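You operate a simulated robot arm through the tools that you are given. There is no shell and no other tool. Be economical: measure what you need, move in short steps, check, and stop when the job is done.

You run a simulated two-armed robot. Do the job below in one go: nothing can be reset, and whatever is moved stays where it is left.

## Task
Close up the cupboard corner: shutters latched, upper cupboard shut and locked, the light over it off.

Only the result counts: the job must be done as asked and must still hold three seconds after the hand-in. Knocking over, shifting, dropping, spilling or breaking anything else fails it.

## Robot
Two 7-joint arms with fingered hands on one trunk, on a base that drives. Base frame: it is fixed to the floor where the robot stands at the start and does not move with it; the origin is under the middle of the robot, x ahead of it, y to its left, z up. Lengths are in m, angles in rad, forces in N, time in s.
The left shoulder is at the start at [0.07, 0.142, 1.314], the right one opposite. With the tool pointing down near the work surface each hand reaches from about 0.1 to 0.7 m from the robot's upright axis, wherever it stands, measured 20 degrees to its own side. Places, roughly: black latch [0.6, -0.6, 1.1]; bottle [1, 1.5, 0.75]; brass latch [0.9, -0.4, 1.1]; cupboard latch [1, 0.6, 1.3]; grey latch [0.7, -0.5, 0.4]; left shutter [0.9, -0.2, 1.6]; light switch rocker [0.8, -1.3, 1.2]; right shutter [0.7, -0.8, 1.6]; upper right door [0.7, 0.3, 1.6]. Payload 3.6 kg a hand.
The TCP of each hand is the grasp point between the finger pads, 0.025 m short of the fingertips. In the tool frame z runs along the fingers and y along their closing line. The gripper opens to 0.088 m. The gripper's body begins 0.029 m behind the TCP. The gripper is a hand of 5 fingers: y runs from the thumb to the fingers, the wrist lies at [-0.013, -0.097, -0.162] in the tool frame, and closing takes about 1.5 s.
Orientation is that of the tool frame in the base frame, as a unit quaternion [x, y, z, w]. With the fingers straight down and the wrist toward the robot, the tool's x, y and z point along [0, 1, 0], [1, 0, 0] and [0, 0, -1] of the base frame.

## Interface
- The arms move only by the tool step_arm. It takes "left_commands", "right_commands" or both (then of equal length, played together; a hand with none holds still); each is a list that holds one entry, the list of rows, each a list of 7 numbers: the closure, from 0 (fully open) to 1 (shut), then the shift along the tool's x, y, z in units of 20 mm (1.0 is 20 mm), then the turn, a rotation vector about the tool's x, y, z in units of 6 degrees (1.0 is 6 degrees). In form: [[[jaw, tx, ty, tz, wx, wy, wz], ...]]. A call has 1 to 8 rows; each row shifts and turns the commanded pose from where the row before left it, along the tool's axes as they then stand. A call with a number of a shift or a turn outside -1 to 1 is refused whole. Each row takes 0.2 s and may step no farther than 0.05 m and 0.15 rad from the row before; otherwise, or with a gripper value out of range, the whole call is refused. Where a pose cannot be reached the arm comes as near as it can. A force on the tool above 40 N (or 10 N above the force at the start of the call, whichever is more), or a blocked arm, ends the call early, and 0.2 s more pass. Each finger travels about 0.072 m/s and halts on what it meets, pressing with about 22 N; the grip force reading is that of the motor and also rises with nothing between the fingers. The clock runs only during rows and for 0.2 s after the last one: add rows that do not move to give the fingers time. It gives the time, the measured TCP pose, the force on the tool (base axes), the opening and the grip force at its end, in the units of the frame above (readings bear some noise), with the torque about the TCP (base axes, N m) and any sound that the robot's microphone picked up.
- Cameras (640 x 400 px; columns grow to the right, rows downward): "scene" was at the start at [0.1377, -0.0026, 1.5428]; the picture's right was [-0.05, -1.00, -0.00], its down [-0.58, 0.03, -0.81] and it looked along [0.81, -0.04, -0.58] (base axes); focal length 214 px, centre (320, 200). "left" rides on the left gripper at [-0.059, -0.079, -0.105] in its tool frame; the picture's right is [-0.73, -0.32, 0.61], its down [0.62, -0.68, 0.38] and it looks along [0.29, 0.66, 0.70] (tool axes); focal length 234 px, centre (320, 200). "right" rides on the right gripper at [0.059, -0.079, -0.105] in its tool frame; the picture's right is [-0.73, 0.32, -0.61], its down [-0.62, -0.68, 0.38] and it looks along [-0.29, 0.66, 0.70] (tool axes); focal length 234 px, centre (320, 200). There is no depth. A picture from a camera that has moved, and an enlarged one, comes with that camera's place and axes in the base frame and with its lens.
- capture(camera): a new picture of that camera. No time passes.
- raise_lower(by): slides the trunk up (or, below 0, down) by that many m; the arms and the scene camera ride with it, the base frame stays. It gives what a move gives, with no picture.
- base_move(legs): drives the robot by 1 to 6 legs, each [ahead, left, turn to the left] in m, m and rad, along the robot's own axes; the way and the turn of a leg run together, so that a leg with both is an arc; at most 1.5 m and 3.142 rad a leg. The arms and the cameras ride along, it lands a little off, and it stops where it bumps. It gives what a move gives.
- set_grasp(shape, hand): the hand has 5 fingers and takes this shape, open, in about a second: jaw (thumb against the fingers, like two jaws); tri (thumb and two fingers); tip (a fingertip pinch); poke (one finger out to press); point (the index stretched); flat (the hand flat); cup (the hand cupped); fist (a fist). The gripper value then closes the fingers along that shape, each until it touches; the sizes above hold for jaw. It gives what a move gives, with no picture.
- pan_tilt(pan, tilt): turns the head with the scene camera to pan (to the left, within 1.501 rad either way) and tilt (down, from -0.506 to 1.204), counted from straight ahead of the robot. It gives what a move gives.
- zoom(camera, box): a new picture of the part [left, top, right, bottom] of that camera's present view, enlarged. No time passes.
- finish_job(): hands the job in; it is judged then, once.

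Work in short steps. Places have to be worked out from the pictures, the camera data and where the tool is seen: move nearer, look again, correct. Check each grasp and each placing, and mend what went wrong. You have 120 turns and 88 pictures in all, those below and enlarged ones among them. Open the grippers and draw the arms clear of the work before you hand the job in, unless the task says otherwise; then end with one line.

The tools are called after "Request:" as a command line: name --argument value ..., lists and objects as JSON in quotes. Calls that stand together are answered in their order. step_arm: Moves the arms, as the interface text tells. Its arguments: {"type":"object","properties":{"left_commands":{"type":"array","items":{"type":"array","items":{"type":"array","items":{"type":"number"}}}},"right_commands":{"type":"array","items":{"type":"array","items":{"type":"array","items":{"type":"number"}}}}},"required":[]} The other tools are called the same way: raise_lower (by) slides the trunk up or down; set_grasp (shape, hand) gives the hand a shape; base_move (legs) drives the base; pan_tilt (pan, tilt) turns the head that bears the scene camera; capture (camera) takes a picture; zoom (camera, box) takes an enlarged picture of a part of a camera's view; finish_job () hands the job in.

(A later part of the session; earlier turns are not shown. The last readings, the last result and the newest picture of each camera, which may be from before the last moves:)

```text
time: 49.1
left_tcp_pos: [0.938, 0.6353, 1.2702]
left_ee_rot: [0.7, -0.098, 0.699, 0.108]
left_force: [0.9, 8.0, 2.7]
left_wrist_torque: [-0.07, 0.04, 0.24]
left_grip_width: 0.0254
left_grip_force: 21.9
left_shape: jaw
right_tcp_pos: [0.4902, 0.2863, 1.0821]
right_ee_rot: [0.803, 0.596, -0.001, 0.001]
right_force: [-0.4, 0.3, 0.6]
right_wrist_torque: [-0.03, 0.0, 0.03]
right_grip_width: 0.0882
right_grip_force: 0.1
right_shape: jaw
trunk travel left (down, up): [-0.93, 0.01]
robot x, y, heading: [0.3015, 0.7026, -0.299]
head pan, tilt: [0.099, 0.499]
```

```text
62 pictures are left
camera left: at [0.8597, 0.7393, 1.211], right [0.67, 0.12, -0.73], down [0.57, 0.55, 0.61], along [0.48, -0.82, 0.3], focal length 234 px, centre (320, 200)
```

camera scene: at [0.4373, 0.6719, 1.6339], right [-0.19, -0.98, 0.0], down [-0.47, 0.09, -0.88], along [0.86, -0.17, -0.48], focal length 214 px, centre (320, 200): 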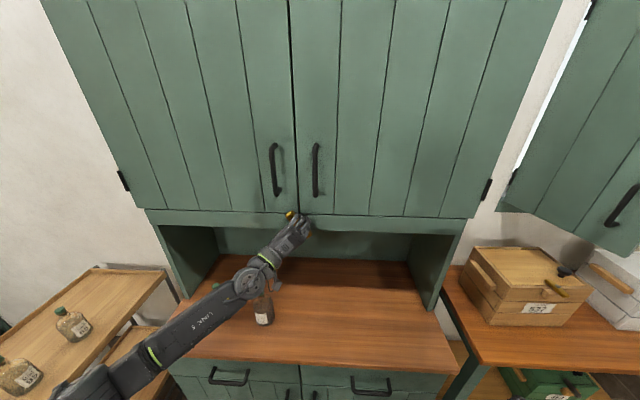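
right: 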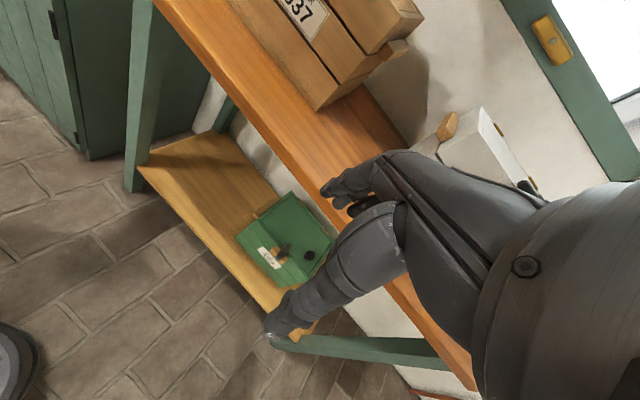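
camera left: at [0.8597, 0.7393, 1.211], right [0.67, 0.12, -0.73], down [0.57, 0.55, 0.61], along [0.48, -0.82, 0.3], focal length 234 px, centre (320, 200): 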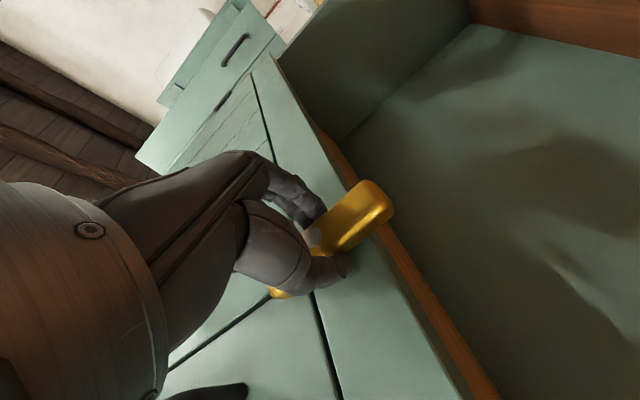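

The tool has turned 90° and the bar stands upright. I open and withdraw straight back.

Request:
step_arm --left_commands '[[[0, 0, 0, 0, 0, 0, 0], [0, 0, 0, 0, 0, 0, 0], [0, 0, 0, 0, 0, 0, 0], [0, 0, 0, 0, 0, 0, 0], [0, 0, 0, -1, 0, 0, 0], [0, 0, 0, -1, 0, 0, 0], [0, 0, 0, -1, 0, 0, 0], [0, 0, 0, -1, 0, 0, 0]]]'

Request:
step_arm --left_commands '[[[0, 0, 0, -1, 0, 0, -1], [0, 0, 0, -1, 0, 0, -1], [0, 0, 0, -1, 0, 0, -1], [0, 0, 0, -1, 0, 0, -1], [0, 0, 0, 0, 0, 0, -1], [0, 0, 0, 0, 0, 0, -1], [0, 0, 0, 0, 0, 0, -1], [0, 0, 0, 0, 0, 0, -1]]]'

Request:
capture --camera "scene"

```text
time: 51.0
left_tcp_pos: [0.8614, 0.6571, 1.2712]
left_ee_rot: [0.7, -0.098, 0.699, 0.109]
left_force: [0.3, -0.3, 0.3]
left_wrist_torque: [0.02, 0.01, -0.02]
left_grip_width: 0.0876
left_grip_force: 0.0
left_shape: jaw
right_tcp_pos: [0.4898, 0.2825, 1.0789]
right_ee_rot: [0.803, 0.596, 0.0, 0.0]
right_force: [0.1, 0.5, 1.1]
right_wrist_torque: [0.02, -0.02, -0.02]
right_grip_width: 0.0877
right_grip_force: 0.0
right_shape: jaw
trunk travel left (down, up): [-0.93, 0.01]
robot x, y, heading: [0.2993, 0.7013, -0.296]
head pan, tilt: [0.099, 0.499]
```

```text
time: 52.8
left_tcp_pos: [0.7851, 0.6784, 1.2706]
left_ee_rot: [0.679, 0.196, 0.594, 0.383]
left_force: [-0.2, -1.0, 0.0]
left_wrist_torque: [-0.01, 0.03, -0.02]
left_grip_width: 0.0876
left_grip_force: 0.1
left_shape: jaw
right_tcp_pos: [0.4894, 0.2832, 1.08]
right_ee_rot: [0.803, 0.596, 0.001, -0.001]
right_force: [0.6, 1.0, 0.3]
right_wrist_torque: [0.0, 0.0, -0.02]
right_grip_width: 0.0878
right_grip_force: 0.0
right_shape: jaw
trunk travel left (down, up): [-0.93, 0.01]
robot x, y, heading: [0.2981, 0.698, -0.292]
head pan, tilt: [0.099, 0.499]
```

```text
61 pictures are left
camera scene: at [0.4371, 0.6681, 1.6339], right [-0.19, -0.98, 0.0], down [-0.47, 0.09, -0.88], along [0.86, -0.17, -0.48], focal length 214 px, centre (320, 200)
```

scene: 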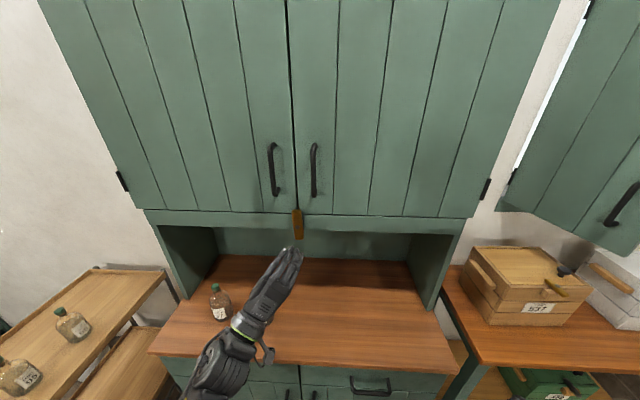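

The button is upright over the seam. I zoom to check the overlap.

Request:
zoom --camera "scene" --box '[266, 185, 330, 249]'

```text
6.25 times, centred on (298, 217) of scene
camera zoom: at [0.4371, 0.6681, 1.6339], right [-0.19, -0.98, 0.0], down [-0.47, 0.09, -0.88], along [0.86, -0.17, -0.48], focal length 1340 px, centre (458, 94)
```

zoom: 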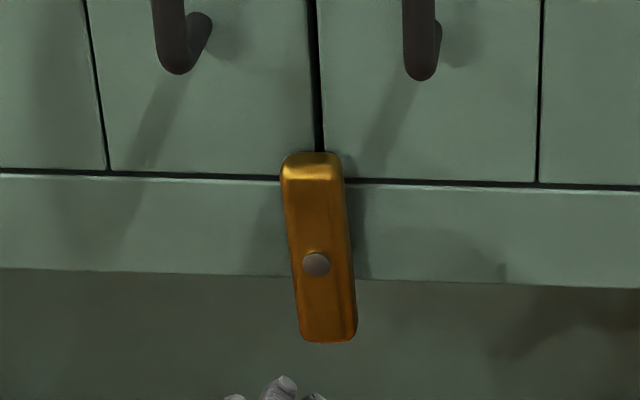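

The cupboard is locked: the button overlaps both doors. Now I translate right along the wall to face the window.

Request:
base_move --legs '[[-0.05, -0.5, 0], [0, -0.5, 0]]'

Request:
pan_tilt --pan 0.0 --tilt 0.2

Request:
capture --camera "scene"

```text
time: 58.2
left_tcp_pos: [0.4445, -0.2648, 1.27]
left_ee_rot: [0.681, 0.192, 0.592, 0.386]
left_force: [0.5, -0.8, -0.1]
left_wrist_torque: [-0.02, 0.0, 0.01]
left_grip_width: 0.0877
left_grip_force: 0.1
left_shape: jaw
right_tcp_pos: [0.1448, -0.6578, 1.0806]
right_ee_rot: [0.806, 0.592, -0.001, 0.0]
right_force: [0.3, -0.3, -0.3]
right_wrist_torque: [0.03, -0.01, 0.01]
right_grip_width: 0.0878
right_grip_force: 0.0
right_shape: jaw
trunk travel left (down, up): [-0.93, 0.01]
robot x, y, heading: [-0.0382, -0.2376, -0.314]
head pan, tilt: [0.099, 0.499]
```

```text
time: 59.0
left_tcp_pos: [0.4434, -0.2666, 1.2697]
left_ee_rot: [0.682, 0.19, 0.592, 0.386]
left_force: [-0.1, 0.2, 0.6]
left_wrist_torque: [-0.01, -0.01, 0.02]
left_grip_width: 0.0878
left_grip_force: 0.0
left_shape: jaw
right_tcp_pos: [0.144, -0.6584, 1.0798]
right_ee_rot: [0.806, 0.592, 0.001, 0.0]
right_force: [-0.6, -0.3, 0.0]
right_wrist_torque: [0.03, 0.03, 0.04]
right_grip_width: 0.0877
right_grip_force: 0.1
right_shape: jaw
trunk travel left (down, up): [-0.93, 0.01]
robot x, y, heading: [-0.0391, -0.2366, -0.306]
head pan, tilt: [0.0, 0.201]
```

```text
59 pictures are left
camera scene: at [0.0964, -0.2815, 1.6614], right [-0.3, -0.95, 0.0], down [-0.19, 0.06, -0.98], along [0.93, -0.3, -0.2], focal length 214 px, centre (320, 200)
```

scene: 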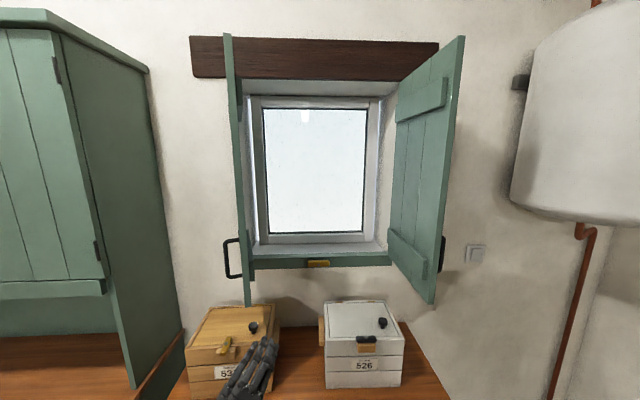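

The latch is at about [0.97, -0.55, 1.175]; left shutter's free edge ≈[0.74, -0.25], right one's ≈[0.57, -0.82], bottoms at z≈1.2. I bring the left hand as a fist up and to the left of the left shutter.

Request:
set_grasp --shape "fist" --hand "left"

Request:
step_arm --left_commands '[[[1, 1, 0.14, 0, 0, 0, 0], [1, 1, 0.14, 0, 0, 0, 0], [1, 1, 0.14, 0, 0, 0, 0], [1, 1, 0.14, 0, 0, 0, 0], [1, 1, 0.14, 0, 0, 0, 0], [1, 1, 0.14, 0, 0, 0, 0], [1, 1, 0.14, 0, 0, 0, 0]]]'

Request:
step_arm --left_commands '[[[1, 1, 0.14, 0, 0, 0, 0], [1, 1, 0.14, 0, 0, 0, 0], [1, 1, 0.14, 0, 0, 0, 0], [1, 1, 0.14, 0, 0, 0, 0], [1, 1, 0.14, 0, 0, 0, 0], [1, 1, 0.14, 0, 0, 0, 0], [1, 1, 0.14, 0, 0, 0, 0]]]'

Request:
step_arm --left_commands '[[[1, 0, 0, 0, 0, 0, -1], [1, 0, 0, 0, 0, 0, -1], [1, 0, 0, 0, 0, 0, -1], [1, 0, 0, 0, 0, 0, -1], [1, 0, 0, 0, 0, 0, -1], [1, 0, 0, 0, 0, 0, -1], [1, 0, 0, 0, 0, 0, -1]]]'

Request:
capture --camera "scene"

```text
time: 59.9
left_tcp_pos: [0.446, -0.2666, 1.2694]
left_ee_rot: [0.681, 0.191, 0.592, 0.387]
left_force: [0.5, 0.2, -0.1]
left_wrist_torque: [0.0, -0.01, 0.01]
left_grip_width: 0.0
left_grip_force: 0.0
left_shape: fist
right_tcp_pos: [0.1453, -0.6579, 1.081]
right_ee_rot: [0.807, 0.591, 0.0, 0.0]
right_force: [0.8, 0.4, -0.7]
right_wrist_torque: [-0.02, -0.03, 0.03]
right_grip_width: 0.0878
right_grip_force: 0.1
right_shape: jaw
trunk travel left (down, up): [-0.93, 0.01]
robot x, y, heading: [-0.0406, -0.2421, -0.305]
head pan, tilt: [0.0, 0.201]
```

```text
time: 61.5
left_tcp_pos: [0.4724, -0.179, 1.3763]
left_ee_rot: [0.681, 0.192, 0.591, 0.387]
left_force: [-0.3, 0.0, 0.5]
left_wrist_torque: [0.01, 0.01, -0.05]
left_grip_width: 0.0
left_grip_force: 0.1
left_shape: fist
right_tcp_pos: [0.1439, -0.658, 1.0818]
right_ee_rot: [0.806, 0.592, 0.001, 0.0]
right_force: [-0.3, 0.4, 0.4]
right_wrist_torque: [0.0, -0.05, 0.01]
right_grip_width: 0.0879
right_grip_force: 0.0
right_shape: jaw
trunk travel left (down, up): [-0.93, 0.01]
robot x, y, heading: [-0.0394, -0.2413, -0.301]
head pan, tilt: [0.0, 0.201]
```

```text
time: 63.1
left_tcp_pos: [0.5013, -0.09, 1.4825]
left_ee_rot: [0.682, 0.191, 0.591, 0.387]
left_force: [0.4, 0.3, -0.1]
left_wrist_torque: [-0.02, 0.0, -0.02]
left_grip_width: 0.0
left_grip_force: 0.0
left_shape: fist
right_tcp_pos: [0.1437, -0.6577, 1.0801]
right_ee_rot: [0.807, 0.591, -0.001, 0.0]
right_force: [0.9, -0.9, -0.4]
right_wrist_torque: [0.02, 0.02, 0.01]
right_grip_width: 0.0877
right_grip_force: 0.1
right_shape: jaw
trunk travel left (down, up): [-0.93, 0.01]
robot x, y, heading: [-0.0382, -0.2389, -0.308]
head pan, tilt: [0.0, 0.201]
```

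```text
time: 64.7
left_tcp_pos: [0.5007, -0.0907, 1.4827]
left_ee_rot: [0.568, 0.422, 0.413, 0.574]
left_force: [0.1, -0.5, -0.8]
left_wrist_torque: [-0.04, -0.02, -0.01]
left_grip_width: 0.0
left_grip_force: 0.0
left_shape: fist
right_tcp_pos: [0.145, -0.6591, 1.0808]
right_ee_rot: [0.807, 0.591, 0.0, 0.0]
right_force: [-0.4, 0.0, 0.3]
right_wrist_torque: [0.0, 0.03, -0.03]
right_grip_width: 0.0879
right_grip_force: 0.1
right_shape: jaw
trunk travel left (down, up): [-0.93, 0.01]
robot x, y, heading: [-0.0405, -0.2455, -0.304]
head pan, tilt: [0.0, 0.201]
```

```text
58 pictures are left
camera scene: at [0.0969, -0.282, 1.6615], right [-0.3, -0.95, 0.0], down [-0.19, 0.06, -0.98], along [0.93, -0.3, -0.2], focal length 214 px, centre (320, 200)
```

scene: 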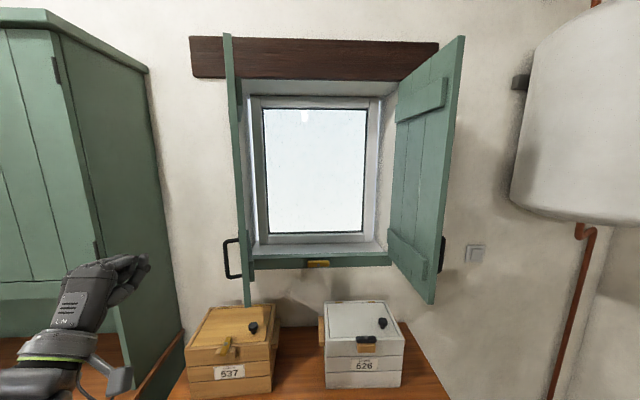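

The fist is left of the shutter. I drive forward so it passes between shutter and cupboard.

Request:
base_move --legs '[[0.2, 0.0, 0]]'

Request:
capture --camera "scene"

```text
time: 66.3
left_tcp_pos: [0.6854, -0.1486, 1.4846]
left_ee_rot: [0.566, 0.422, 0.414, 0.574]
left_force: [-0.1, 0.1, -0.3]
left_wrist_torque: [0.0, 0.03, -0.04]
left_grip_width: 0.0001
left_grip_force: 0.1
left_shape: fist
right_tcp_pos: [0.3306, -0.7165, 1.0808]
right_ee_rot: [0.807, 0.591, 0.0, 0.001]
right_force: [0.0, -0.2, 0.0]
right_wrist_torque: [0.04, 0.0, -0.02]
right_grip_width: 0.088
right_grip_force: 0.0
right_shape: jaw
trunk travel left (down, up): [-0.93, 0.01]
robot x, y, heading: [0.1496, -0.3, -0.309]
head pan, tilt: [0.0, 0.201]
```

```text
57 pictures are left
camera scene: at [0.2807, -0.339, 1.662], right [-0.3, -0.95, 0.0], down [-0.19, 0.06, -0.98], along [0.93, -0.3, -0.2], focal length 214 px, centre (320, 200)
```

scene: 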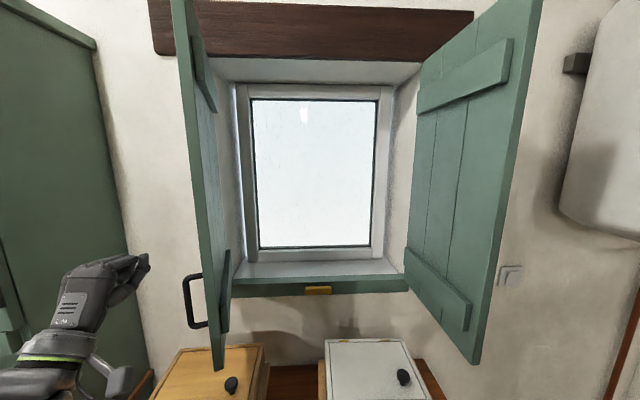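

The hand is just left of the shutter. I push it in beside the shutter, then sweep right so the shutter starts to swing.

Request:
step_arm --left_commands '[[[1, 0, 0, 1, 0, 0, 0], [1, 0, 0, 1, 0, 0, 0], [1, 0, 0, 1, 0, 0, 0], [1, 0, 0, 1, 0, 0, 0], [1, -1, 0, 0.3, 0, 0, 0], [1, -1, 0, 0.3, 0, 0, 0], [1, -1, 0, 0.3, 0, 0, 0], [1, -1, 0, 0.3, 0, 0, 0]]]'

Request:
capture --camera "scene"

```text
time: 68.1
left_tcp_pos: [0.7647, -0.2596, 1.4832]
left_ee_rot: [0.568, 0.422, 0.414, 0.573]
left_force: [0.3, 0.2, 0.0]
left_wrist_torque: [0.01, -0.01, 0.0]
left_grip_width: 0.0
left_grip_force: 0.1
left_shape: fist
right_tcp_pos: [0.3336, -0.7181, 1.0802]
right_ee_rot: [0.807, 0.591, 0.001, -0.002]
right_force: [-0.2, -0.5, 0.1]
right_wrist_torque: [0.01, -0.05, -0.05]
right_grip_width: 0.0879
right_grip_force: 0.0
right_shape: jaw
trunk travel left (down, up): [-0.93, 0.01]
robot x, y, heading: [0.1467, -0.3018, -0.312]
head pan, tilt: [0.0, 0.201]
```

```text
56 pictures are left
camera scene: at [0.2849, -0.3423, 1.6615], right [-0.3, -0.95, 0.0], down [-0.19, 0.06, -0.98], along [0.93, -0.3, -0.2], focal length 214 px, centre (320, 200)
```

scene: 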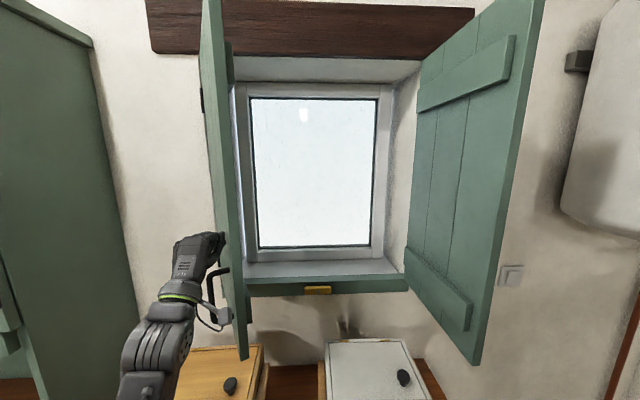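

The shutter follows. I continue along the arc.

Request:
step_arm --left_commands '[[[1, -1, 0, 0.4, 0, 0, 0], [1, -1, 0, 0.4, 0, 0, 0], [1, -1, 0, 0.5, 0, 0, 0], [1, -0.9, 0, 0.7, 0, 0, 0], [1, -0.8, 0, 0.9, 0, 0, 0], [1, -0.8, 0, 1, 0, 0, 0], [1, -0.7, 0, 1, 0, 0, 0], [1, -0.6, 0, 1, 0, 0, 0]]]'

Request:
capture --camera "scene"

```text
time: 69.9
left_tcp_pos: [0.8367, -0.4241, 1.4853]
left_ee_rot: [0.568, 0.422, 0.414, 0.573]
left_force: [0.3, 0.3, 0.0]
left_wrist_torque: [-0.02, 0.02, 0.01]
left_grip_width: 0.0
left_grip_force: 0.1
left_shape: fist
right_tcp_pos: [0.3343, -0.7172, 1.08]
right_ee_rot: [0.806, 0.591, 0.0, -0.001]
right_force: [-0.9, 0.0, 0.1]
right_wrist_torque: [0.02, 0.0, -0.02]
right_grip_width: 0.0877
right_grip_force: 0.0
right_shape: jaw
trunk travel left (down, up): [-0.93, 0.01]
robot x, y, heading: [0.1498, -0.2997, -0.309]
head pan, tilt: [0.0, 0.201]
```

```text
55 pictures are left
camera scene: at [0.2857, -0.3419, 1.6614], right [-0.3, -0.95, 0.0], down [-0.19, 0.06, -0.98], along [0.93, -0.3, -0.2], focal length 214 px, centre (320, 200)
```

scene: 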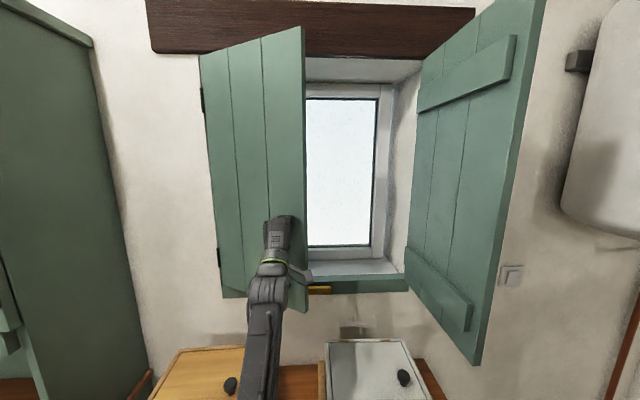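

Nearly there; now straight in, pushing with the arm.

Request:
step_arm --left_commands '[[[1, 0, 0, 1, 0, 0, 0], [1, 0, 0, 1, 0, 0, 0], [1, 0, 0, 1, 0, 0, 0], [1, 0, 0, 1, 0, 0, 0], [1, 0, 0, 1, 0, 0, 0], [1, 0, 0, 1, 0, 0, 0]]]'

Request:
capture --camera "scene"

```text
time: 71.3
left_tcp_pos: [0.9506, -0.4564, 1.4841]
left_ee_rot: [0.567, 0.423, 0.414, 0.573]
left_force: [0.2, -0.6, -0.5]
left_wrist_torque: [0.0, 0.01, -0.02]
left_grip_width: 0.0
left_grip_force: 0.0
left_shape: fist
right_tcp_pos: [0.3346, -0.7176, 1.0805]
right_ee_rot: [0.806, 0.591, 0.0, 0.0]
right_force: [-0.5, -0.1, 0.1]
right_wrist_torque: [0.01, 0.0, -0.01]
right_grip_width: 0.0878
right_grip_force: 0.0
right_shape: jaw
trunk travel left (down, up): [-0.93, 0.01]
robot x, y, heading: [0.1452, -0.2943, -0.309]
head pan, tilt: [0.0, 0.201]
```

```text
54 pictures are left
camera scene: at [0.2862, -0.3406, 1.6614], right [-0.3, -0.95, 0.0], down [-0.19, 0.06, -0.98], along [0.93, -0.3, -0.2], focal length 214 px, centre (320, 200)
```

scene: 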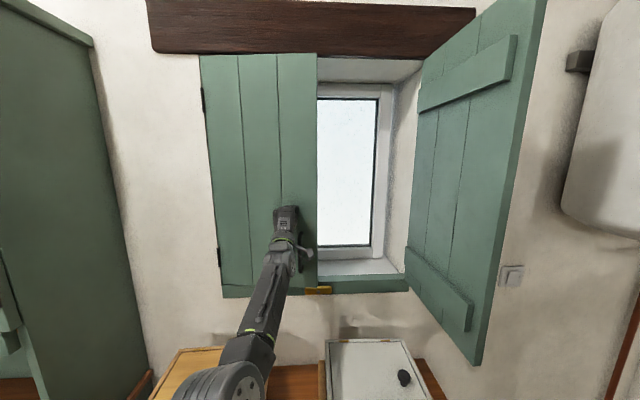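

It looks shut. I press a bit more until resistance shows.

Request:
step_arm --left_commands '[[[1, 0, 0, 0.5, 0, 0, 0], [1, 0, 0, 0.5, 0, 0, 0], [1, 0, 0, 0.5, 0, 0, 0]]]'

Request:
zoom --camera "scene" --box '[190, 180, 430, 330]'

```text
time: 72.1
left_tcp_pos: [0.959, -0.4601, 1.485]
left_ee_rot: [0.567, 0.424, 0.414, 0.573]
left_force: [0.2, -0.7, 0.7]
left_wrist_torque: [0.0, 0.02, 0.01]
left_grip_width: 0.0
left_grip_force: 0.0
left_shape: fist
left hand out of reach, approached as far as the arm can: row 2, 3
right_tcp_pos: [0.333, -0.7173, 1.0798]
right_ee_rot: [0.806, 0.591, -0.001, 0.0]
right_force: [1.1, -0.6, 0.0]
right_wrist_torque: [-0.03, 0.01, 0.03]
right_grip_width: 0.0877
right_grip_force: 0.0
right_shape: jaw
trunk travel left (down, up): [-0.93, 0.01]
robot x, y, heading: [0.153, -0.2973, -0.305]
head pan, tilt: [0.0, 0.201]
```

```text
2.67 times, centred on (310, 255) of scene
camera zoom: at [0.2851, -0.3407, 1.6615], right [-0.3, -0.95, 0.0], down [-0.19, 0.06, -0.98], along [0.93, -0.3, -0.2], focal length 572 px, centre (347, 53)
```

zoom: 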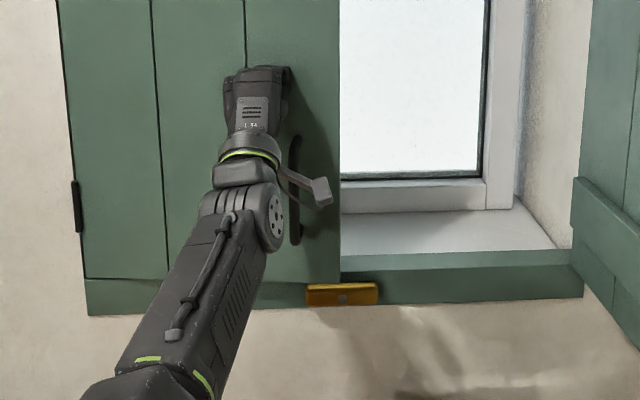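

The left shutter is shut. I draw the left hand back, and bring the right hand up, right and forward, beside the right shutter.

Request:
step_arm --left_commands '[[[1, 0, 0, -1, 0, 0, 0], [1, 0, 0, -1, 0, 0, 0], [1, 0, 0, -1, 0, 0, 0], [1, 0, 0, -1, 0, 0, 0], [1, 0, 0, -1, 0, 0, 0], [1, 0, 0, -1, 0, 0, 0], [1, 0, 0, -1, 0, 0, 0], [1, 0, 0, -1, 0, 0, 0]]]' --right_commands '[[[0, -1, 0, -1, 0, 0, 0], [0, -1, 0, -1, 0, 0, 0], [0, -1, 0, -1, 0, 0, 0], [0, -1, 0.5, -1, 0, 0, 0], [0, -1, 1, -1, 0, 0, 0], [0, -1, 1, -1, 0, 0, 0], [0, -1, 1, -1, 0, 0, 0], [0, -1, 1, -1, 0, 0, 0]]]'

Request:
set_grasp --shape "fist" --hand "right"

Request:
step_arm --left_commands '[[[1, 0.5, 0, -1, 0, 0, 0], [1, 0.5, 0, -1, 0, 0, 0], [1, 0.5, 0, -1, 0, 0, 0], [1, 0.5, 0, -1, 0, 0, 0], [1, 0.5, 0, -1, 0, 0, 0], [1, 0.5, 0, -1, 0, 0, 0], [1, 0.5, 0, -1, 0, 0, 0], [1, 0.5, 0, -1, 0, 0, 0]]]' --right_commands '[[[1, 0, 0, 0, -1, 0, 0], [1, 0, 0, 0, -1, 0, 0], [1, 0, 0, 0, -1, 0, 0], [1, 0, 0, 0, -1, 0, 0], [1, 0, 0, 0, -1, 0, 0], [1, 0, 0, 0, -1, 0, 0], [1, 0, 0, 0, -1, 0, 0], [1, 0, 0, 0, -1, 0, 0]]]'

Request:
step_arm --right_commands '[[[1, 0, 0, 0, -1, 0, 0], [1, 0, 0, 0, -1, 0, 0], [1, 0, 0, 0, -1, 0, 0], [1, 0, 0, 0, -1, 0, 0], [1, 0, 0, 0, -1, 0, 0], [1, 0, 0, 0, -1, 0, 0], [1, 0, 0, 0, -1, 0, 0]]]'

Request:
pan_tilt --pan -0.4 --tilt 0.2

Request:
capture --camera "scene"

```text
time: 73.9
left_tcp_pos: [0.8111, -0.4041, 1.4941]
left_ee_rot: [0.562, 0.421, 0.424, 0.572]
left_force: [0.4, 0.2, -0.3]
left_wrist_torque: [0.04, -0.01, -0.03]
left_grip_width: 0.0
left_grip_force: 0.0
left_shape: fist
right_tcp_pos: [0.3713, -0.8966, 1.2402]
right_ee_rot: [0.807, 0.591, 0.0, 0.0]
right_force: [-0.1, 0.5, -0.1]
right_wrist_torque: [0.01, 0.05, 0.04]
right_grip_width: 0.0878
right_grip_force: 0.1
right_shape: jaw
trunk travel left (down, up): [-0.93, 0.01]
robot x, y, heading: [0.1482, -0.3048, -0.308]
head pan, tilt: [0.0, 0.201]
```

```text
time: 74.8
left_tcp_pos: [0.8096, -0.4082, 1.4898]
left_ee_rot: [0.565, 0.42, 0.424, 0.569]
left_force: [0.1, 0.6, -1.0]
left_wrist_torque: [-0.01, 0.02, 0.02]
left_grip_width: 0.0
left_grip_force: 0.0
left_shape: fist
right_tcp_pos: [0.371, -0.8984, 1.2396]
right_ee_rot: [0.807, 0.591, 0.001, 0.0]
right_force: [-0.1, -0.7, 0.1]
right_wrist_torque: [-0.04, -0.01, 0.04]
right_grip_width: 0.0
right_grip_force: 0.0
right_shape: fist
trunk travel left (down, up): [-0.93, 0.01]
robot x, y, heading: [0.1516, -0.2989, -0.313]
head pan, tilt: [0.0, 0.201]
```

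```text
time: 76.6
left_tcp_pos: [0.6768, -0.287, 1.4862]
left_ee_rot: [0.566, 0.423, 0.414, 0.574]
left_force: [0.1, -0.3, -0.5]
left_wrist_torque: [-0.01, -0.03, -0.01]
left_grip_width: 0.0
left_grip_force: 0.0
left_shape: fist
right_tcp_pos: [0.3706, -0.8959, 1.2389]
right_ee_rot: [0.736, 0.541, 0.24, 0.328]
right_force: [-0.5, 0.7, 0.7]
right_wrist_torque: [-0.01, 0.0, -0.03]
right_grip_width: 0.0001
right_grip_force: 0.1
right_shape: fist
trunk travel left (down, up): [-0.93, 0.01]
robot x, y, heading: [0.1498, -0.3031, -0.307]
head pan, tilt: [0.0, 0.201]
```

```text
time: 78.2
left_tcp_pos: [0.6793, -0.2879, 1.4844]
left_ee_rot: [0.567, 0.424, 0.414, 0.573]
left_force: [-0.4, 0.8, -0.4]
left_wrist_torque: [0.01, -0.02, 0.0]
left_grip_width: 0.0001
left_grip_force: 0.0
left_shape: fist
right_tcp_pos: [0.3716, -0.8959, 1.2393]
right_ee_rot: [0.571, 0.418, 0.418, 0.57]
right_force: [0.5, -0.9, 0.3]
right_wrist_torque: [-0.03, -0.02, -0.03]
right_grip_width: 0.0
right_grip_force: 0.2
right_shape: fist
trunk travel left (down, up): [-0.93, 0.01]
robot x, y, heading: [0.1504, -0.297, -0.304]
head pan, tilt: [0.0, 0.201]
```

```text
time: 79.1
left_tcp_pos: [0.6786, -0.288, 1.4858]
left_ee_rot: [0.566, 0.424, 0.415, 0.573]
left_force: [-0.3, 0.1, 0.7]
left_wrist_torque: [-0.04, -0.03, 0.01]
left_grip_width: 0.0001
left_grip_force: 0.1
left_shape: fist
right_tcp_pos: [0.3707, -0.8974, 1.2402]
right_ee_rot: [0.571, 0.418, 0.418, 0.57]
right_force: [0.3, 0.1, -0.2]
right_wrist_torque: [-0.02, -0.02, -0.01]
right_grip_width: 0.0001
right_grip_force: 0.0
right_shape: fist
trunk travel left (down, up): [-0.93, 0.01]
robot x, y, heading: [0.1465, -0.2971, -0.307]
head pan, tilt: [-0.4, 0.201]
```

```text
52 pictures are left
camera scene: at [0.267, -0.3728, 1.6615], right [-0.65, -0.76, 0.0], down [-0.15, 0.13, -0.98], along [0.75, -0.64, -0.2], focal length 214 px, centre (320, 200)
```

scene: 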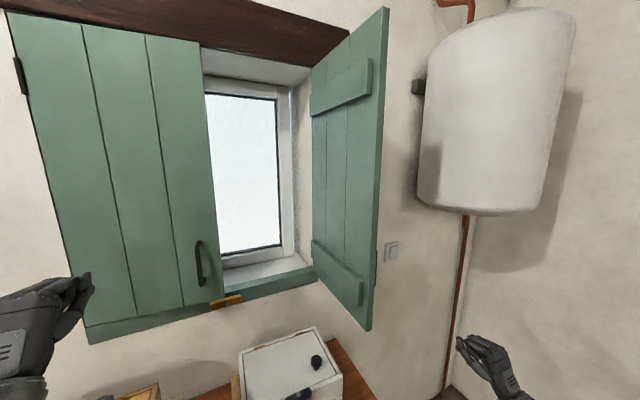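

Right hand points forward and sits right of the shutter. I raise it to z≈1.48 and advance beside the shutter's outer face.

Request:
step_arm --right_commands '[[[1, 0, 1, 0, 0, 0, 0], [1, 0, 1, 0, 0, 0, 0], [1, 0, 1, 0, 0, 0, 0], [1, 0, 1, 0, 0, 0, 0], [1, 0, 1, 0, 0, 0, 0], [1, 0, 1, 0, 0, 0, 0], [1, 0, 1, 0, 0, 0, 0], [1, 0, 1, 0, 0, 0, 0]]]'

Request:
step_arm --right_commands '[[[1, 0, 1, 1, 0, 0, 0], [1, 0, 1, 1, 0, 0, 0], [1, 0, 1, 1, 0, 0, 0], [1, 0, 1, 1, 0, 0, 0], [1, 0, 0, 1, 0, 0, 0], [1, 0, 0, 1, 0, 0, 0], [1, 0, 0, 1, 0, 0, 0], [1, 0, 0, 1, 0, 0, 0]]]'

Request:
capture --camera "scene"

```text
time: 80.9
left_tcp_pos: [0.678, -0.2882, 1.4864]
left_ee_rot: [0.566, 0.424, 0.414, 0.573]
left_force: [0.1, -0.2, 0.1]
left_wrist_torque: [0.03, -0.02, 0.02]
left_grip_width: 0.0001
left_grip_force: 0.0
left_shape: fist
right_tcp_pos: [0.3717, -0.8983, 1.4003]
right_ee_rot: [0.571, 0.418, 0.418, 0.57]
right_force: [-0.4, -0.3, -0.5]
right_wrist_torque: [0.01, 0.05, 0.0]
right_grip_width: 0.0001
right_grip_force: 0.1
right_shape: fist
trunk travel left (down, up): [-0.93, 0.01]
robot x, y, heading: [0.1471, -0.299, -0.307]
head pan, tilt: [-0.4, 0.201]
```

```text
time: 82.7
left_tcp_pos: [0.6806, -0.289, 1.4846]
left_ee_rot: [0.568, 0.423, 0.413, 0.573]
left_force: [0.6, 0.5, 0.3]
left_wrist_torque: [0.02, 0.01, 0.05]
left_grip_width: 0.0
left_grip_force: 0.0
left_shape: fist
right_tcp_pos: [0.5275, -0.9454, 1.4803]
right_ee_rot: [0.571, 0.418, 0.418, 0.57]
right_force: [-0.7, 0.0, -0.5]
right_wrist_torque: [-0.02, -0.01, 0.01]
right_grip_width: 0.0
right_grip_force: 0.0
right_shape: fist
trunk travel left (down, up): [-0.93, 0.01]
robot x, y, heading: [0.1497, -0.2992, -0.3]
head pan, tilt: [-0.4, 0.201]
```

```text
51 pictures are left
camera scene: at [0.2688, -0.3731, 1.6613], right [-0.65, -0.76, 0.0], down [-0.15, 0.13, -0.98], along [0.75, -0.64, -0.2], focal length 214 px, centre (320, 200)
```

scene: 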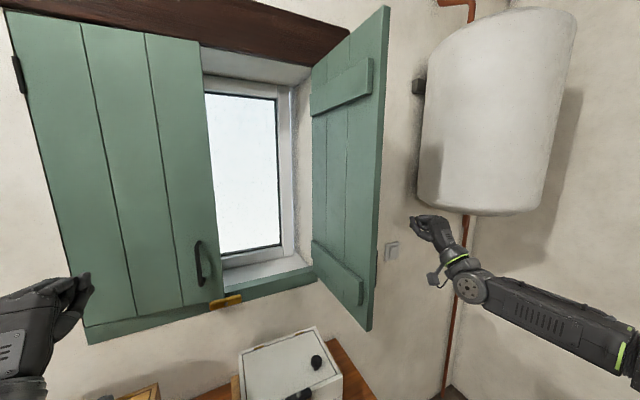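

Clear. Forward 9 cm, then sweep left to swing the shutter.

Request:
step_arm --right_commands '[[[1, 0, 0, 1, 0, 0, 0], [1, 0, 0, 1, 0, 0, 0], [1, 0, 0, 1, 0, 0, 0], [1, 0, 0, 1, 0, 0, 0], [1, 0.5, 0, 0.5, 0, 0, 0], [1, 1, 0, 0, 0, 0, 0], [1, 1, 0, 0, 0, 0, 0], [1, 1, 0, 0, 0, 0, 0]]]'

Request:
step_arm --right_commands '[[[1, 1, 0, 0, 0, 0, 0], [1, 1, 0, 0, 0, 0, 0], [1, 1, 0, 0, 0, 0, 0], [1, 1, 0, 0, 0, 0, 0], [1, 1, 0, 0, 0, 0, 0], [1, 1, 0, 0.2, 0, 0, 0], [1, 1, 0, 0.2, 0, 0, 0], [1, 1, 0, 0.2, 0, 0, 0]]]'

Request:
capture --camera "scene"

```text
time: 84.5
left_tcp_pos: [0.6803, -0.2862, 1.4851]
left_ee_rot: [0.567, 0.423, 0.413, 0.574]
left_force: [0.0, 0.3, -0.7]
left_wrist_torque: [0.01, 0.03, -0.02]
left_grip_width: 0.0
left_grip_force: 0.0
left_shape: fist
right_tcp_pos: [0.6307, -0.9058, 1.48]
right_ee_rot: [0.571, 0.418, 0.418, 0.57]
right_force: [-0.1, -0.5, 0.4]
right_wrist_torque: [-0.03, 0.01, -0.01]
right_grip_width: 0.0
right_grip_force: 0.1
right_shape: fist
trunk travel left (down, up): [-0.93, 0.01]
robot x, y, heading: [0.147, -0.3008, -0.304]
head pan, tilt: [-0.4, 0.201]
```

```text
time: 86.3
left_tcp_pos: [0.6793, -0.2877, 1.4853]
left_ee_rot: [0.567, 0.422, 0.414, 0.573]
left_force: [0.4, -0.3, -0.6]
left_wrist_torque: [-0.02, -0.01, -0.01]
left_grip_width: 0.0001
left_grip_force: 0.0
left_shape: fist
right_tcp_pos: [0.6914, -0.7568, 1.4801]
right_ee_rot: [0.571, 0.418, 0.417, 0.57]
right_force: [-0.1, -0.3, -0.5]
right_wrist_torque: [0.01, 0.01, -0.02]
right_grip_width: 0.0001
right_grip_force: 0.0
right_shape: fist
trunk travel left (down, up): [-0.93, 0.01]
robot x, y, heading: [0.1508, -0.2958, -0.304]
head pan, tilt: [-0.4, 0.201]
```

```text
50 pictures are left
camera scene: at [0.268, -0.3727, 1.6614], right [-0.65, -0.76, 0.0], down [-0.15, 0.13, -0.98], along [0.75, -0.64, -0.2], focal length 214 px, centre (320, 200)
```

scene: 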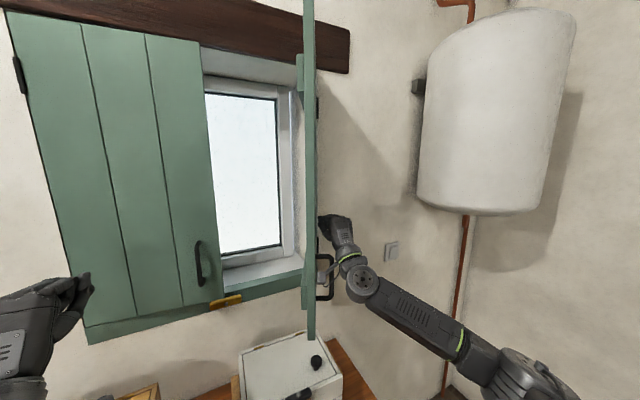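

It swings nicely. I continue along the arc.

Request:
step_arm --right_commands '[[[1, 1, 0, 0, 0, 0, 0], [1, 1, 0, 0, 0, 0, 0], [1, 1, 0, 0, 0, 0, 0], [1, 1, 0, 0.1, 0, 0, 0], [1, 1, 0, 0.4, 0, 0, 0], [1, 1, 0, 0.6, 0, 0, 0], [1, 1, 0, 0.7, 0, 0, 0], [1, 0.8, 0, 0.8, 0, 0, 0]]]'

Request:
capture --camera "scene"

```text
time: 88.1
left_tcp_pos: [0.6795, -0.2868, 1.4842]
left_ee_rot: [0.567, 0.423, 0.414, 0.573]
left_force: [1.0, 0.8, 0.7]
left_wrist_torque: [0.01, 0.0, -0.03]
left_grip_width: 0.0
left_grip_force: 0.0
left_shape: fist
right_tcp_pos: [0.787, -0.6221, 1.479]
right_ee_rot: [0.571, 0.42, 0.417, 0.57]
right_force: [0.4, -0.4, -0.4]
right_wrist_torque: [0.01, -0.01, -0.02]
right_grip_width: 0.0
right_grip_force: 0.1
right_shape: fist
trunk travel left (down, up): [-0.93, 0.01]
robot x, y, heading: [0.1461, -0.2968, -0.305]
head pan, tilt: [-0.4, 0.201]
```

```text
49 pictures are left
camera scene: at [0.2687, -0.3717, 1.6614], right [-0.65, -0.76, 0.0], down [-0.15, 0.13, -0.98], along [0.75, -0.64, -0.2], focal length 214 px, centre (320, 200)
```

scene: 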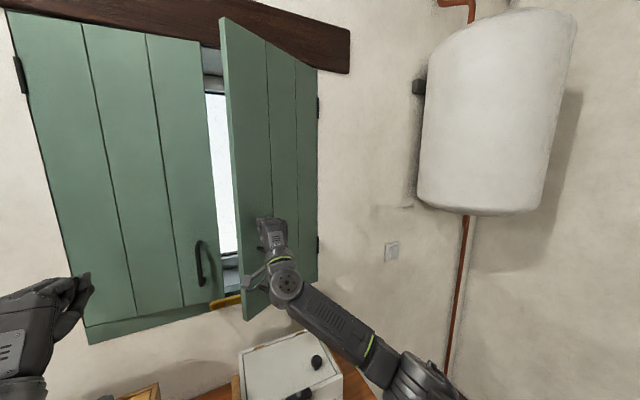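

Now push straight in, arm first.

Request:
step_arm --right_commands '[[[1, 0.3, 0, 1, 0, 0, 0], [1, 0.3, 0, 1, 0, 0, 0], [1, 0, 0, 1, 0, 0, 0], [1, 0, 0, 1, 0, 0, 0], [1, 0, 0, 1, 0, 0, 0], [1, 0, 0, 1, 0, 0, 0], [1, 0, 0, 1, 0, 0, 0]]]'

Request:
capture --camera "scene"

```text
time: 89.7
left_tcp_pos: [0.6777, -0.2875, 1.4847]
left_ee_rot: [0.567, 0.423, 0.413, 0.574]
left_force: [0.0, -0.2, 0.5]
left_wrist_torque: [0.02, 0.08, 0.02]
left_grip_width: 0.0
left_grip_force: 0.1
left_shape: fist
right_tcp_pos: [0.9027, -0.6558, 1.4832]
right_ee_rot: [0.57, 0.418, 0.418, 0.57]
right_force: [0.0, -0.2, 0.7]
right_wrist_torque: [0.0, 0.05, -0.02]
right_grip_width: 0.0
right_grip_force: 0.0
right_shape: fist
right hand out of reach, approached as far as the arm can: row 7
trunk travel left (down, up): [-0.93, 0.01]
robot x, y, heading: [0.1463, -0.2977, -0.311]
head pan, tilt: [-0.4, 0.201]
```

```text
48 pictures are left
camera scene: at [0.2669, -0.373, 1.6615], right [-0.65, -0.76, 0.0], down [-0.15, 0.13, -0.98], along [0.75, -0.64, -0.2], focal length 214 px, centre (320, 200)
```

scene: 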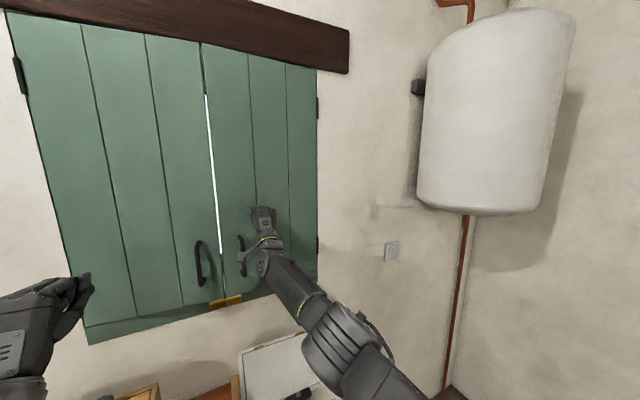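

At arm's limit; I drive 4 cm ahead to press it home, then zoom.

Request:
base_move --legs '[[0.04, 0, 0]]'

Request:
zoom --camera "scene" --box '[170, 190, 330, 320]'

```text
time: 90.7
left_tcp_pos: [0.7126, -0.2993, 1.4865]
left_ee_rot: [0.567, 0.422, 0.414, 0.574]
left_force: [0.0, -0.4, -0.2]
left_wrist_torque: [-0.01, -0.01, 0.01]
left_grip_width: 0.0
left_grip_force: 0.2
left_shape: fist
right_tcp_pos: [0.9367, -0.6668, 1.483]
right_ee_rot: [0.57, 0.416, 0.418, 0.572]
right_force: [-7.5, 2.2, -1.1]
right_wrist_torque: [-0.03, -0.09, 0.09]
right_grip_width: 0.0807
right_grip_force: 0.1
right_shape: fist
trunk travel left (down, up): [-0.93, 0.01]
robot x, y, heading: [0.1842, -0.3099, -0.307]
head pan, tilt: [-0.4, 0.201]
stopped in leg 1: the force on the tool passed its limit at 93 N (the readings are from after the stop); the commanded pose is now the measured one
```

```text
3.08 times, centred on (250, 255) of scene
camera zoom: at [0.3011, -0.3843, 1.6618], right [-0.65, -0.76, 0.0], down [-0.15, 0.13, -0.98], along [0.74, -0.64, -0.2], focal length 660 px, centre (535, 31)
```

zoom: 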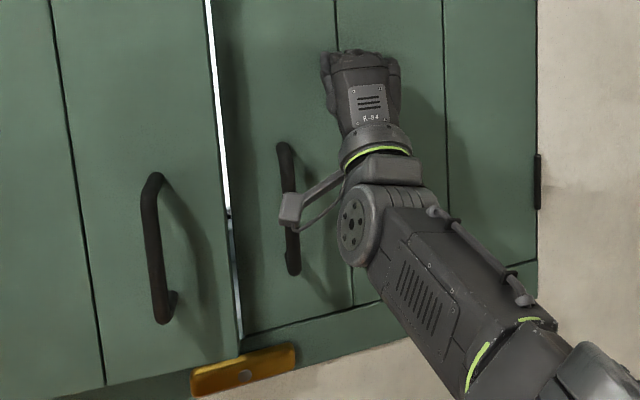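

The contact force shows the right shutter is home. I withdraw the right hand back and to the right, clear of the handle.

Request:
step_arm --right_commands '[[[1, 0, 0, -1, 0, 0, 0], [1, 0, 0, -1, 0, 0, 0], [1, 0, 0, -1, 0, 0, 0], [1, 0, 0, -1, 0, 0, 0], [1, -0.5, 0, -1, 0, 0, 0], [1, -0.5, 0, -1, 0, 0, 0], [1, -0.5, 0, -1, 0, 0, 0], [1, -0.5, 0, -1, 0, 0, 0]]]'

Request:
step_arm --right_commands '[[[1, -0.8, 0, -1, 0, 0, 0], [1, -0.8, 0, -1, 0, 0, 0], [1, -0.8, 0, -1, 0, 0, 0], [1, -0.8, 0, -1, 0, 0, 0], [1, -0.8, 0, -1, 0, 0, 0], [1, -0.8, 0, -1, 0, 0, 0], [1, -0.8, 0, -1, 0, 0, 0]]]' --left_commands '[[[0, 0, 0, -1, 0, 0, 1], [0, 0, 0, -1, 0, 0, 1], [0, 0, 0, 0, 0, 0, 1], [0, 0, 0, 0, 0, 0, 1], [0, 0, 0, 0, 0, 0, 1], [0, 0, 0, 0, 0, 0, 1], [0, 0, 0, 0, 0, 0, 1]]]'

Request:
set_grasp --shape "jaw" --hand "left"

Request:
step_arm --left_commands '[[[0, 0, 0, 0, 0, 0, 1], [0, 0, 0, 0, 0, 0, 1], [0, 0, 0, 0, 0, 0, 1], [0, 0, 0, 0, 0, 0, 1], [0, 0, 0, 0, 0, 0, 1], [0, 0, 0, 0, 0, 0, 1], [0, 0, 0, 0, 0, 0, 1], [0, 0, 0, 0, 0, 0, 1]]]'

Request:
step_arm --left_commands '[[[0, 0, 0, 0, 0, 0, 1], [0, 0, 0, 0, 0, 0, 1], [0, 0, 0, 0, 0, 0, 1], [0, 0, 0, 0, 0, 0, 1], [0, 0, 0, 0, 0, 0, 1], [0, 0, 0, 0, 0, 0, 1], [0, 0, 0, 0, 0, 0, 1], [0, 0, 0, 0, 0, 0, 0.5]]]'

Request:
pan_tilt --pan 0.0 --tilt 0.35

Request:
capture --camera "scene"

```text
time: 92.5
left_tcp_pos: [0.7149, -0.3003, 1.4853]
left_ee_rot: [0.568, 0.422, 0.414, 0.573]
left_force: [-0.1, 0.2, -0.2]
left_wrist_torque: [-0.01, -0.01, 0.03]
left_grip_width: 0.0002
left_grip_force: 0.1
left_shape: fist
right_tcp_pos: [0.7731, -0.6565, 1.4815]
right_ee_rot: [0.571, 0.416, 0.419, 0.571]
right_force: [0.1, -0.6, 0.1]
right_wrist_torque: [0.02, -0.02, -0.03]
right_grip_width: 0.0001
right_grip_force: 0.0
right_shape: fist
trunk travel left (down, up): [-0.93, 0.01]
robot x, y, heading: [0.1852, -0.3097, -0.309]
head pan, tilt: [-0.4, 0.201]
```

```text
time: 94.1
left_tcp_pos: [0.6876, -0.2912, 1.4856]
left_ee_rot: [0.682, 0.19, 0.591, 0.387]
left_force: [-0.2, 0.0, -0.5]
left_wrist_torque: [0.02, -0.02, 0.01]
left_grip_width: 0.0
left_grip_force: 0.0
left_shape: fist
left hand out of reach, approached as far as the arm can: row 2
right_tcp_pos: [0.6047, -0.7215, 1.4813]
right_ee_rot: [0.57, 0.417, 0.419, 0.571]
right_force: [-0.2, 0.1, -0.5]
right_wrist_torque: [0.02, 0.03, -0.01]
right_grip_width: 0.0002
right_grip_force: 0.1
right_shape: fist
trunk travel left (down, up): [-0.93, 0.01]
robot x, y, heading: [0.1858, -0.3108, -0.307]
head pan, tilt: [-0.4, 0.201]
```

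```text
time: 95.0
left_tcp_pos: [0.6895, -0.2914, 1.4849]
left_ee_rot: [0.681, 0.191, 0.592, 0.386]
left_force: [-0.8, -1.1, 0.2]
left_wrist_torque: [0.01, -0.03, -0.02]
left_grip_width: 0.0878
left_grip_force: 0.0
left_shape: jaw
right_tcp_pos: [0.6068, -0.7212, 1.481]
right_ee_rot: [0.571, 0.416, 0.417, 0.571]
right_force: [-0.2, 0.1, 0.0]
right_wrist_torque: [0.0, 0.0, -0.02]
right_grip_width: 0.0
right_grip_force: 0.0
right_shape: fist
trunk travel left (down, up): [-0.93, 0.01]
robot x, y, heading: [0.1893, -0.3098, -0.315]
head pan, tilt: [-0.4, 0.201]
```

```text
time: 96.8
left_tcp_pos: [0.6891, -0.2923, 1.4846]
left_ee_rot: [0.7, -0.103, 0.697, 0.113]
left_force: [0.4, -0.9, -0.1]
left_wrist_torque: [-0.02, -0.02, 0.0]
left_grip_width: 0.0879
left_grip_force: 0.0
left_shape: jaw
right_tcp_pos: [0.6053, -0.7215, 1.4811]
right_ee_rot: [0.57, 0.416, 0.419, 0.571]
right_force: [-0.9, -0.2, 0.2]
right_wrist_torque: [0.03, 0.0, 0.03]
right_grip_width: 0.0
right_grip_force: 0.1
right_shape: fist
trunk travel left (down, up): [-0.93, 0.01]
robot x, y, heading: [0.1855, -0.3084, -0.311]
head pan, tilt: [-0.4, 0.201]
```

```text
time: 98.6
left_tcp_pos: [0.6882, -0.2911, 1.4842]
left_ee_rot: [0.608, -0.363, 0.687, -0.163]
left_force: [-0.5, 0.1, -0.3]
left_wrist_torque: [-0.01, -0.01, 0.01]
left_grip_width: 0.0878
left_grip_force: 0.0
left_shape: jaw
right_tcp_pos: [0.6049, -0.7214, 1.4813]
right_ee_rot: [0.571, 0.416, 0.419, 0.571]
right_force: [0.0, -0.2, 0.2]
right_wrist_torque: [0.03, 0.01, 0.02]
right_grip_width: 0.0
right_grip_force: 0.0
right_shape: fist
trunk travel left (down, up): [-0.93, 0.01]
robot x, y, heading: [0.188, -0.3124, -0.304]
head pan, tilt: [-0.4, 0.201]
```

```text
time: 99.5
left_tcp_pos: [0.6873, -0.2913, 1.484]
left_ee_rot: [0.607, -0.363, 0.688, -0.163]
left_force: [-0.1, -0.2, 0.0]
left_wrist_torque: [-0.01, -0.01, -0.02]
left_grip_width: 0.0876
left_grip_force: 0.2
left_shape: jaw
right_tcp_pos: [0.6061, -0.7214, 1.4808]
right_ee_rot: [0.571, 0.417, 0.418, 0.571]
right_force: [0.2, 0.0, 0.2]
right_wrist_torque: [-0.01, 0.0, 0.0]
right_grip_width: 0.0
right_grip_force: 0.1
right_shape: fist
trunk travel left (down, up): [-0.93, 0.01]
robot x, y, heading: [0.1881, -0.3118, -0.306]
head pan, tilt: [0.0, 0.351]
```

```text
46 pictures are left
camera scene: at [0.3227, -0.3525, 1.6475], right [-0.3, -0.95, 0.0], down [-0.33, 0.1, -0.94], along [0.89, -0.29, -0.34], focal length 214 px, centre (320, 200)
```

scene: 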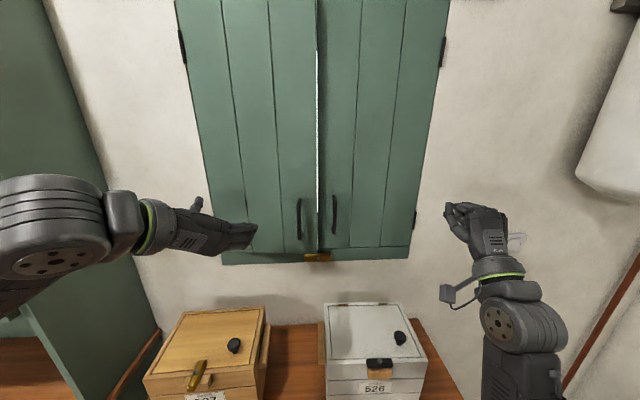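

Roll 135° works and the wrist now sits above-left, clear of the boxes. I zoom on the latch region for its exact place.

Request:
zoom --camera "scene" --box '[270, 210, 370, 275]'

```text
6.15 times, centred on (320, 242) of scene
camera zoom: at [0.3227, -0.3525, 1.6475], right [-0.3, -0.95, 0.0], down [-0.33, 0.1, -0.94], along [0.89, -0.29, -0.34], focal length 1320 px, centre (320, -62)
```

zoom: 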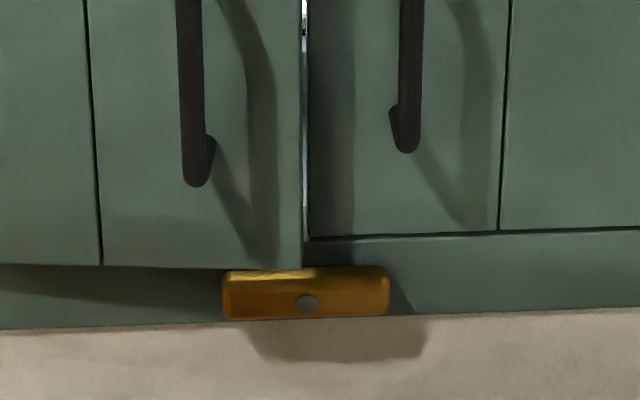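

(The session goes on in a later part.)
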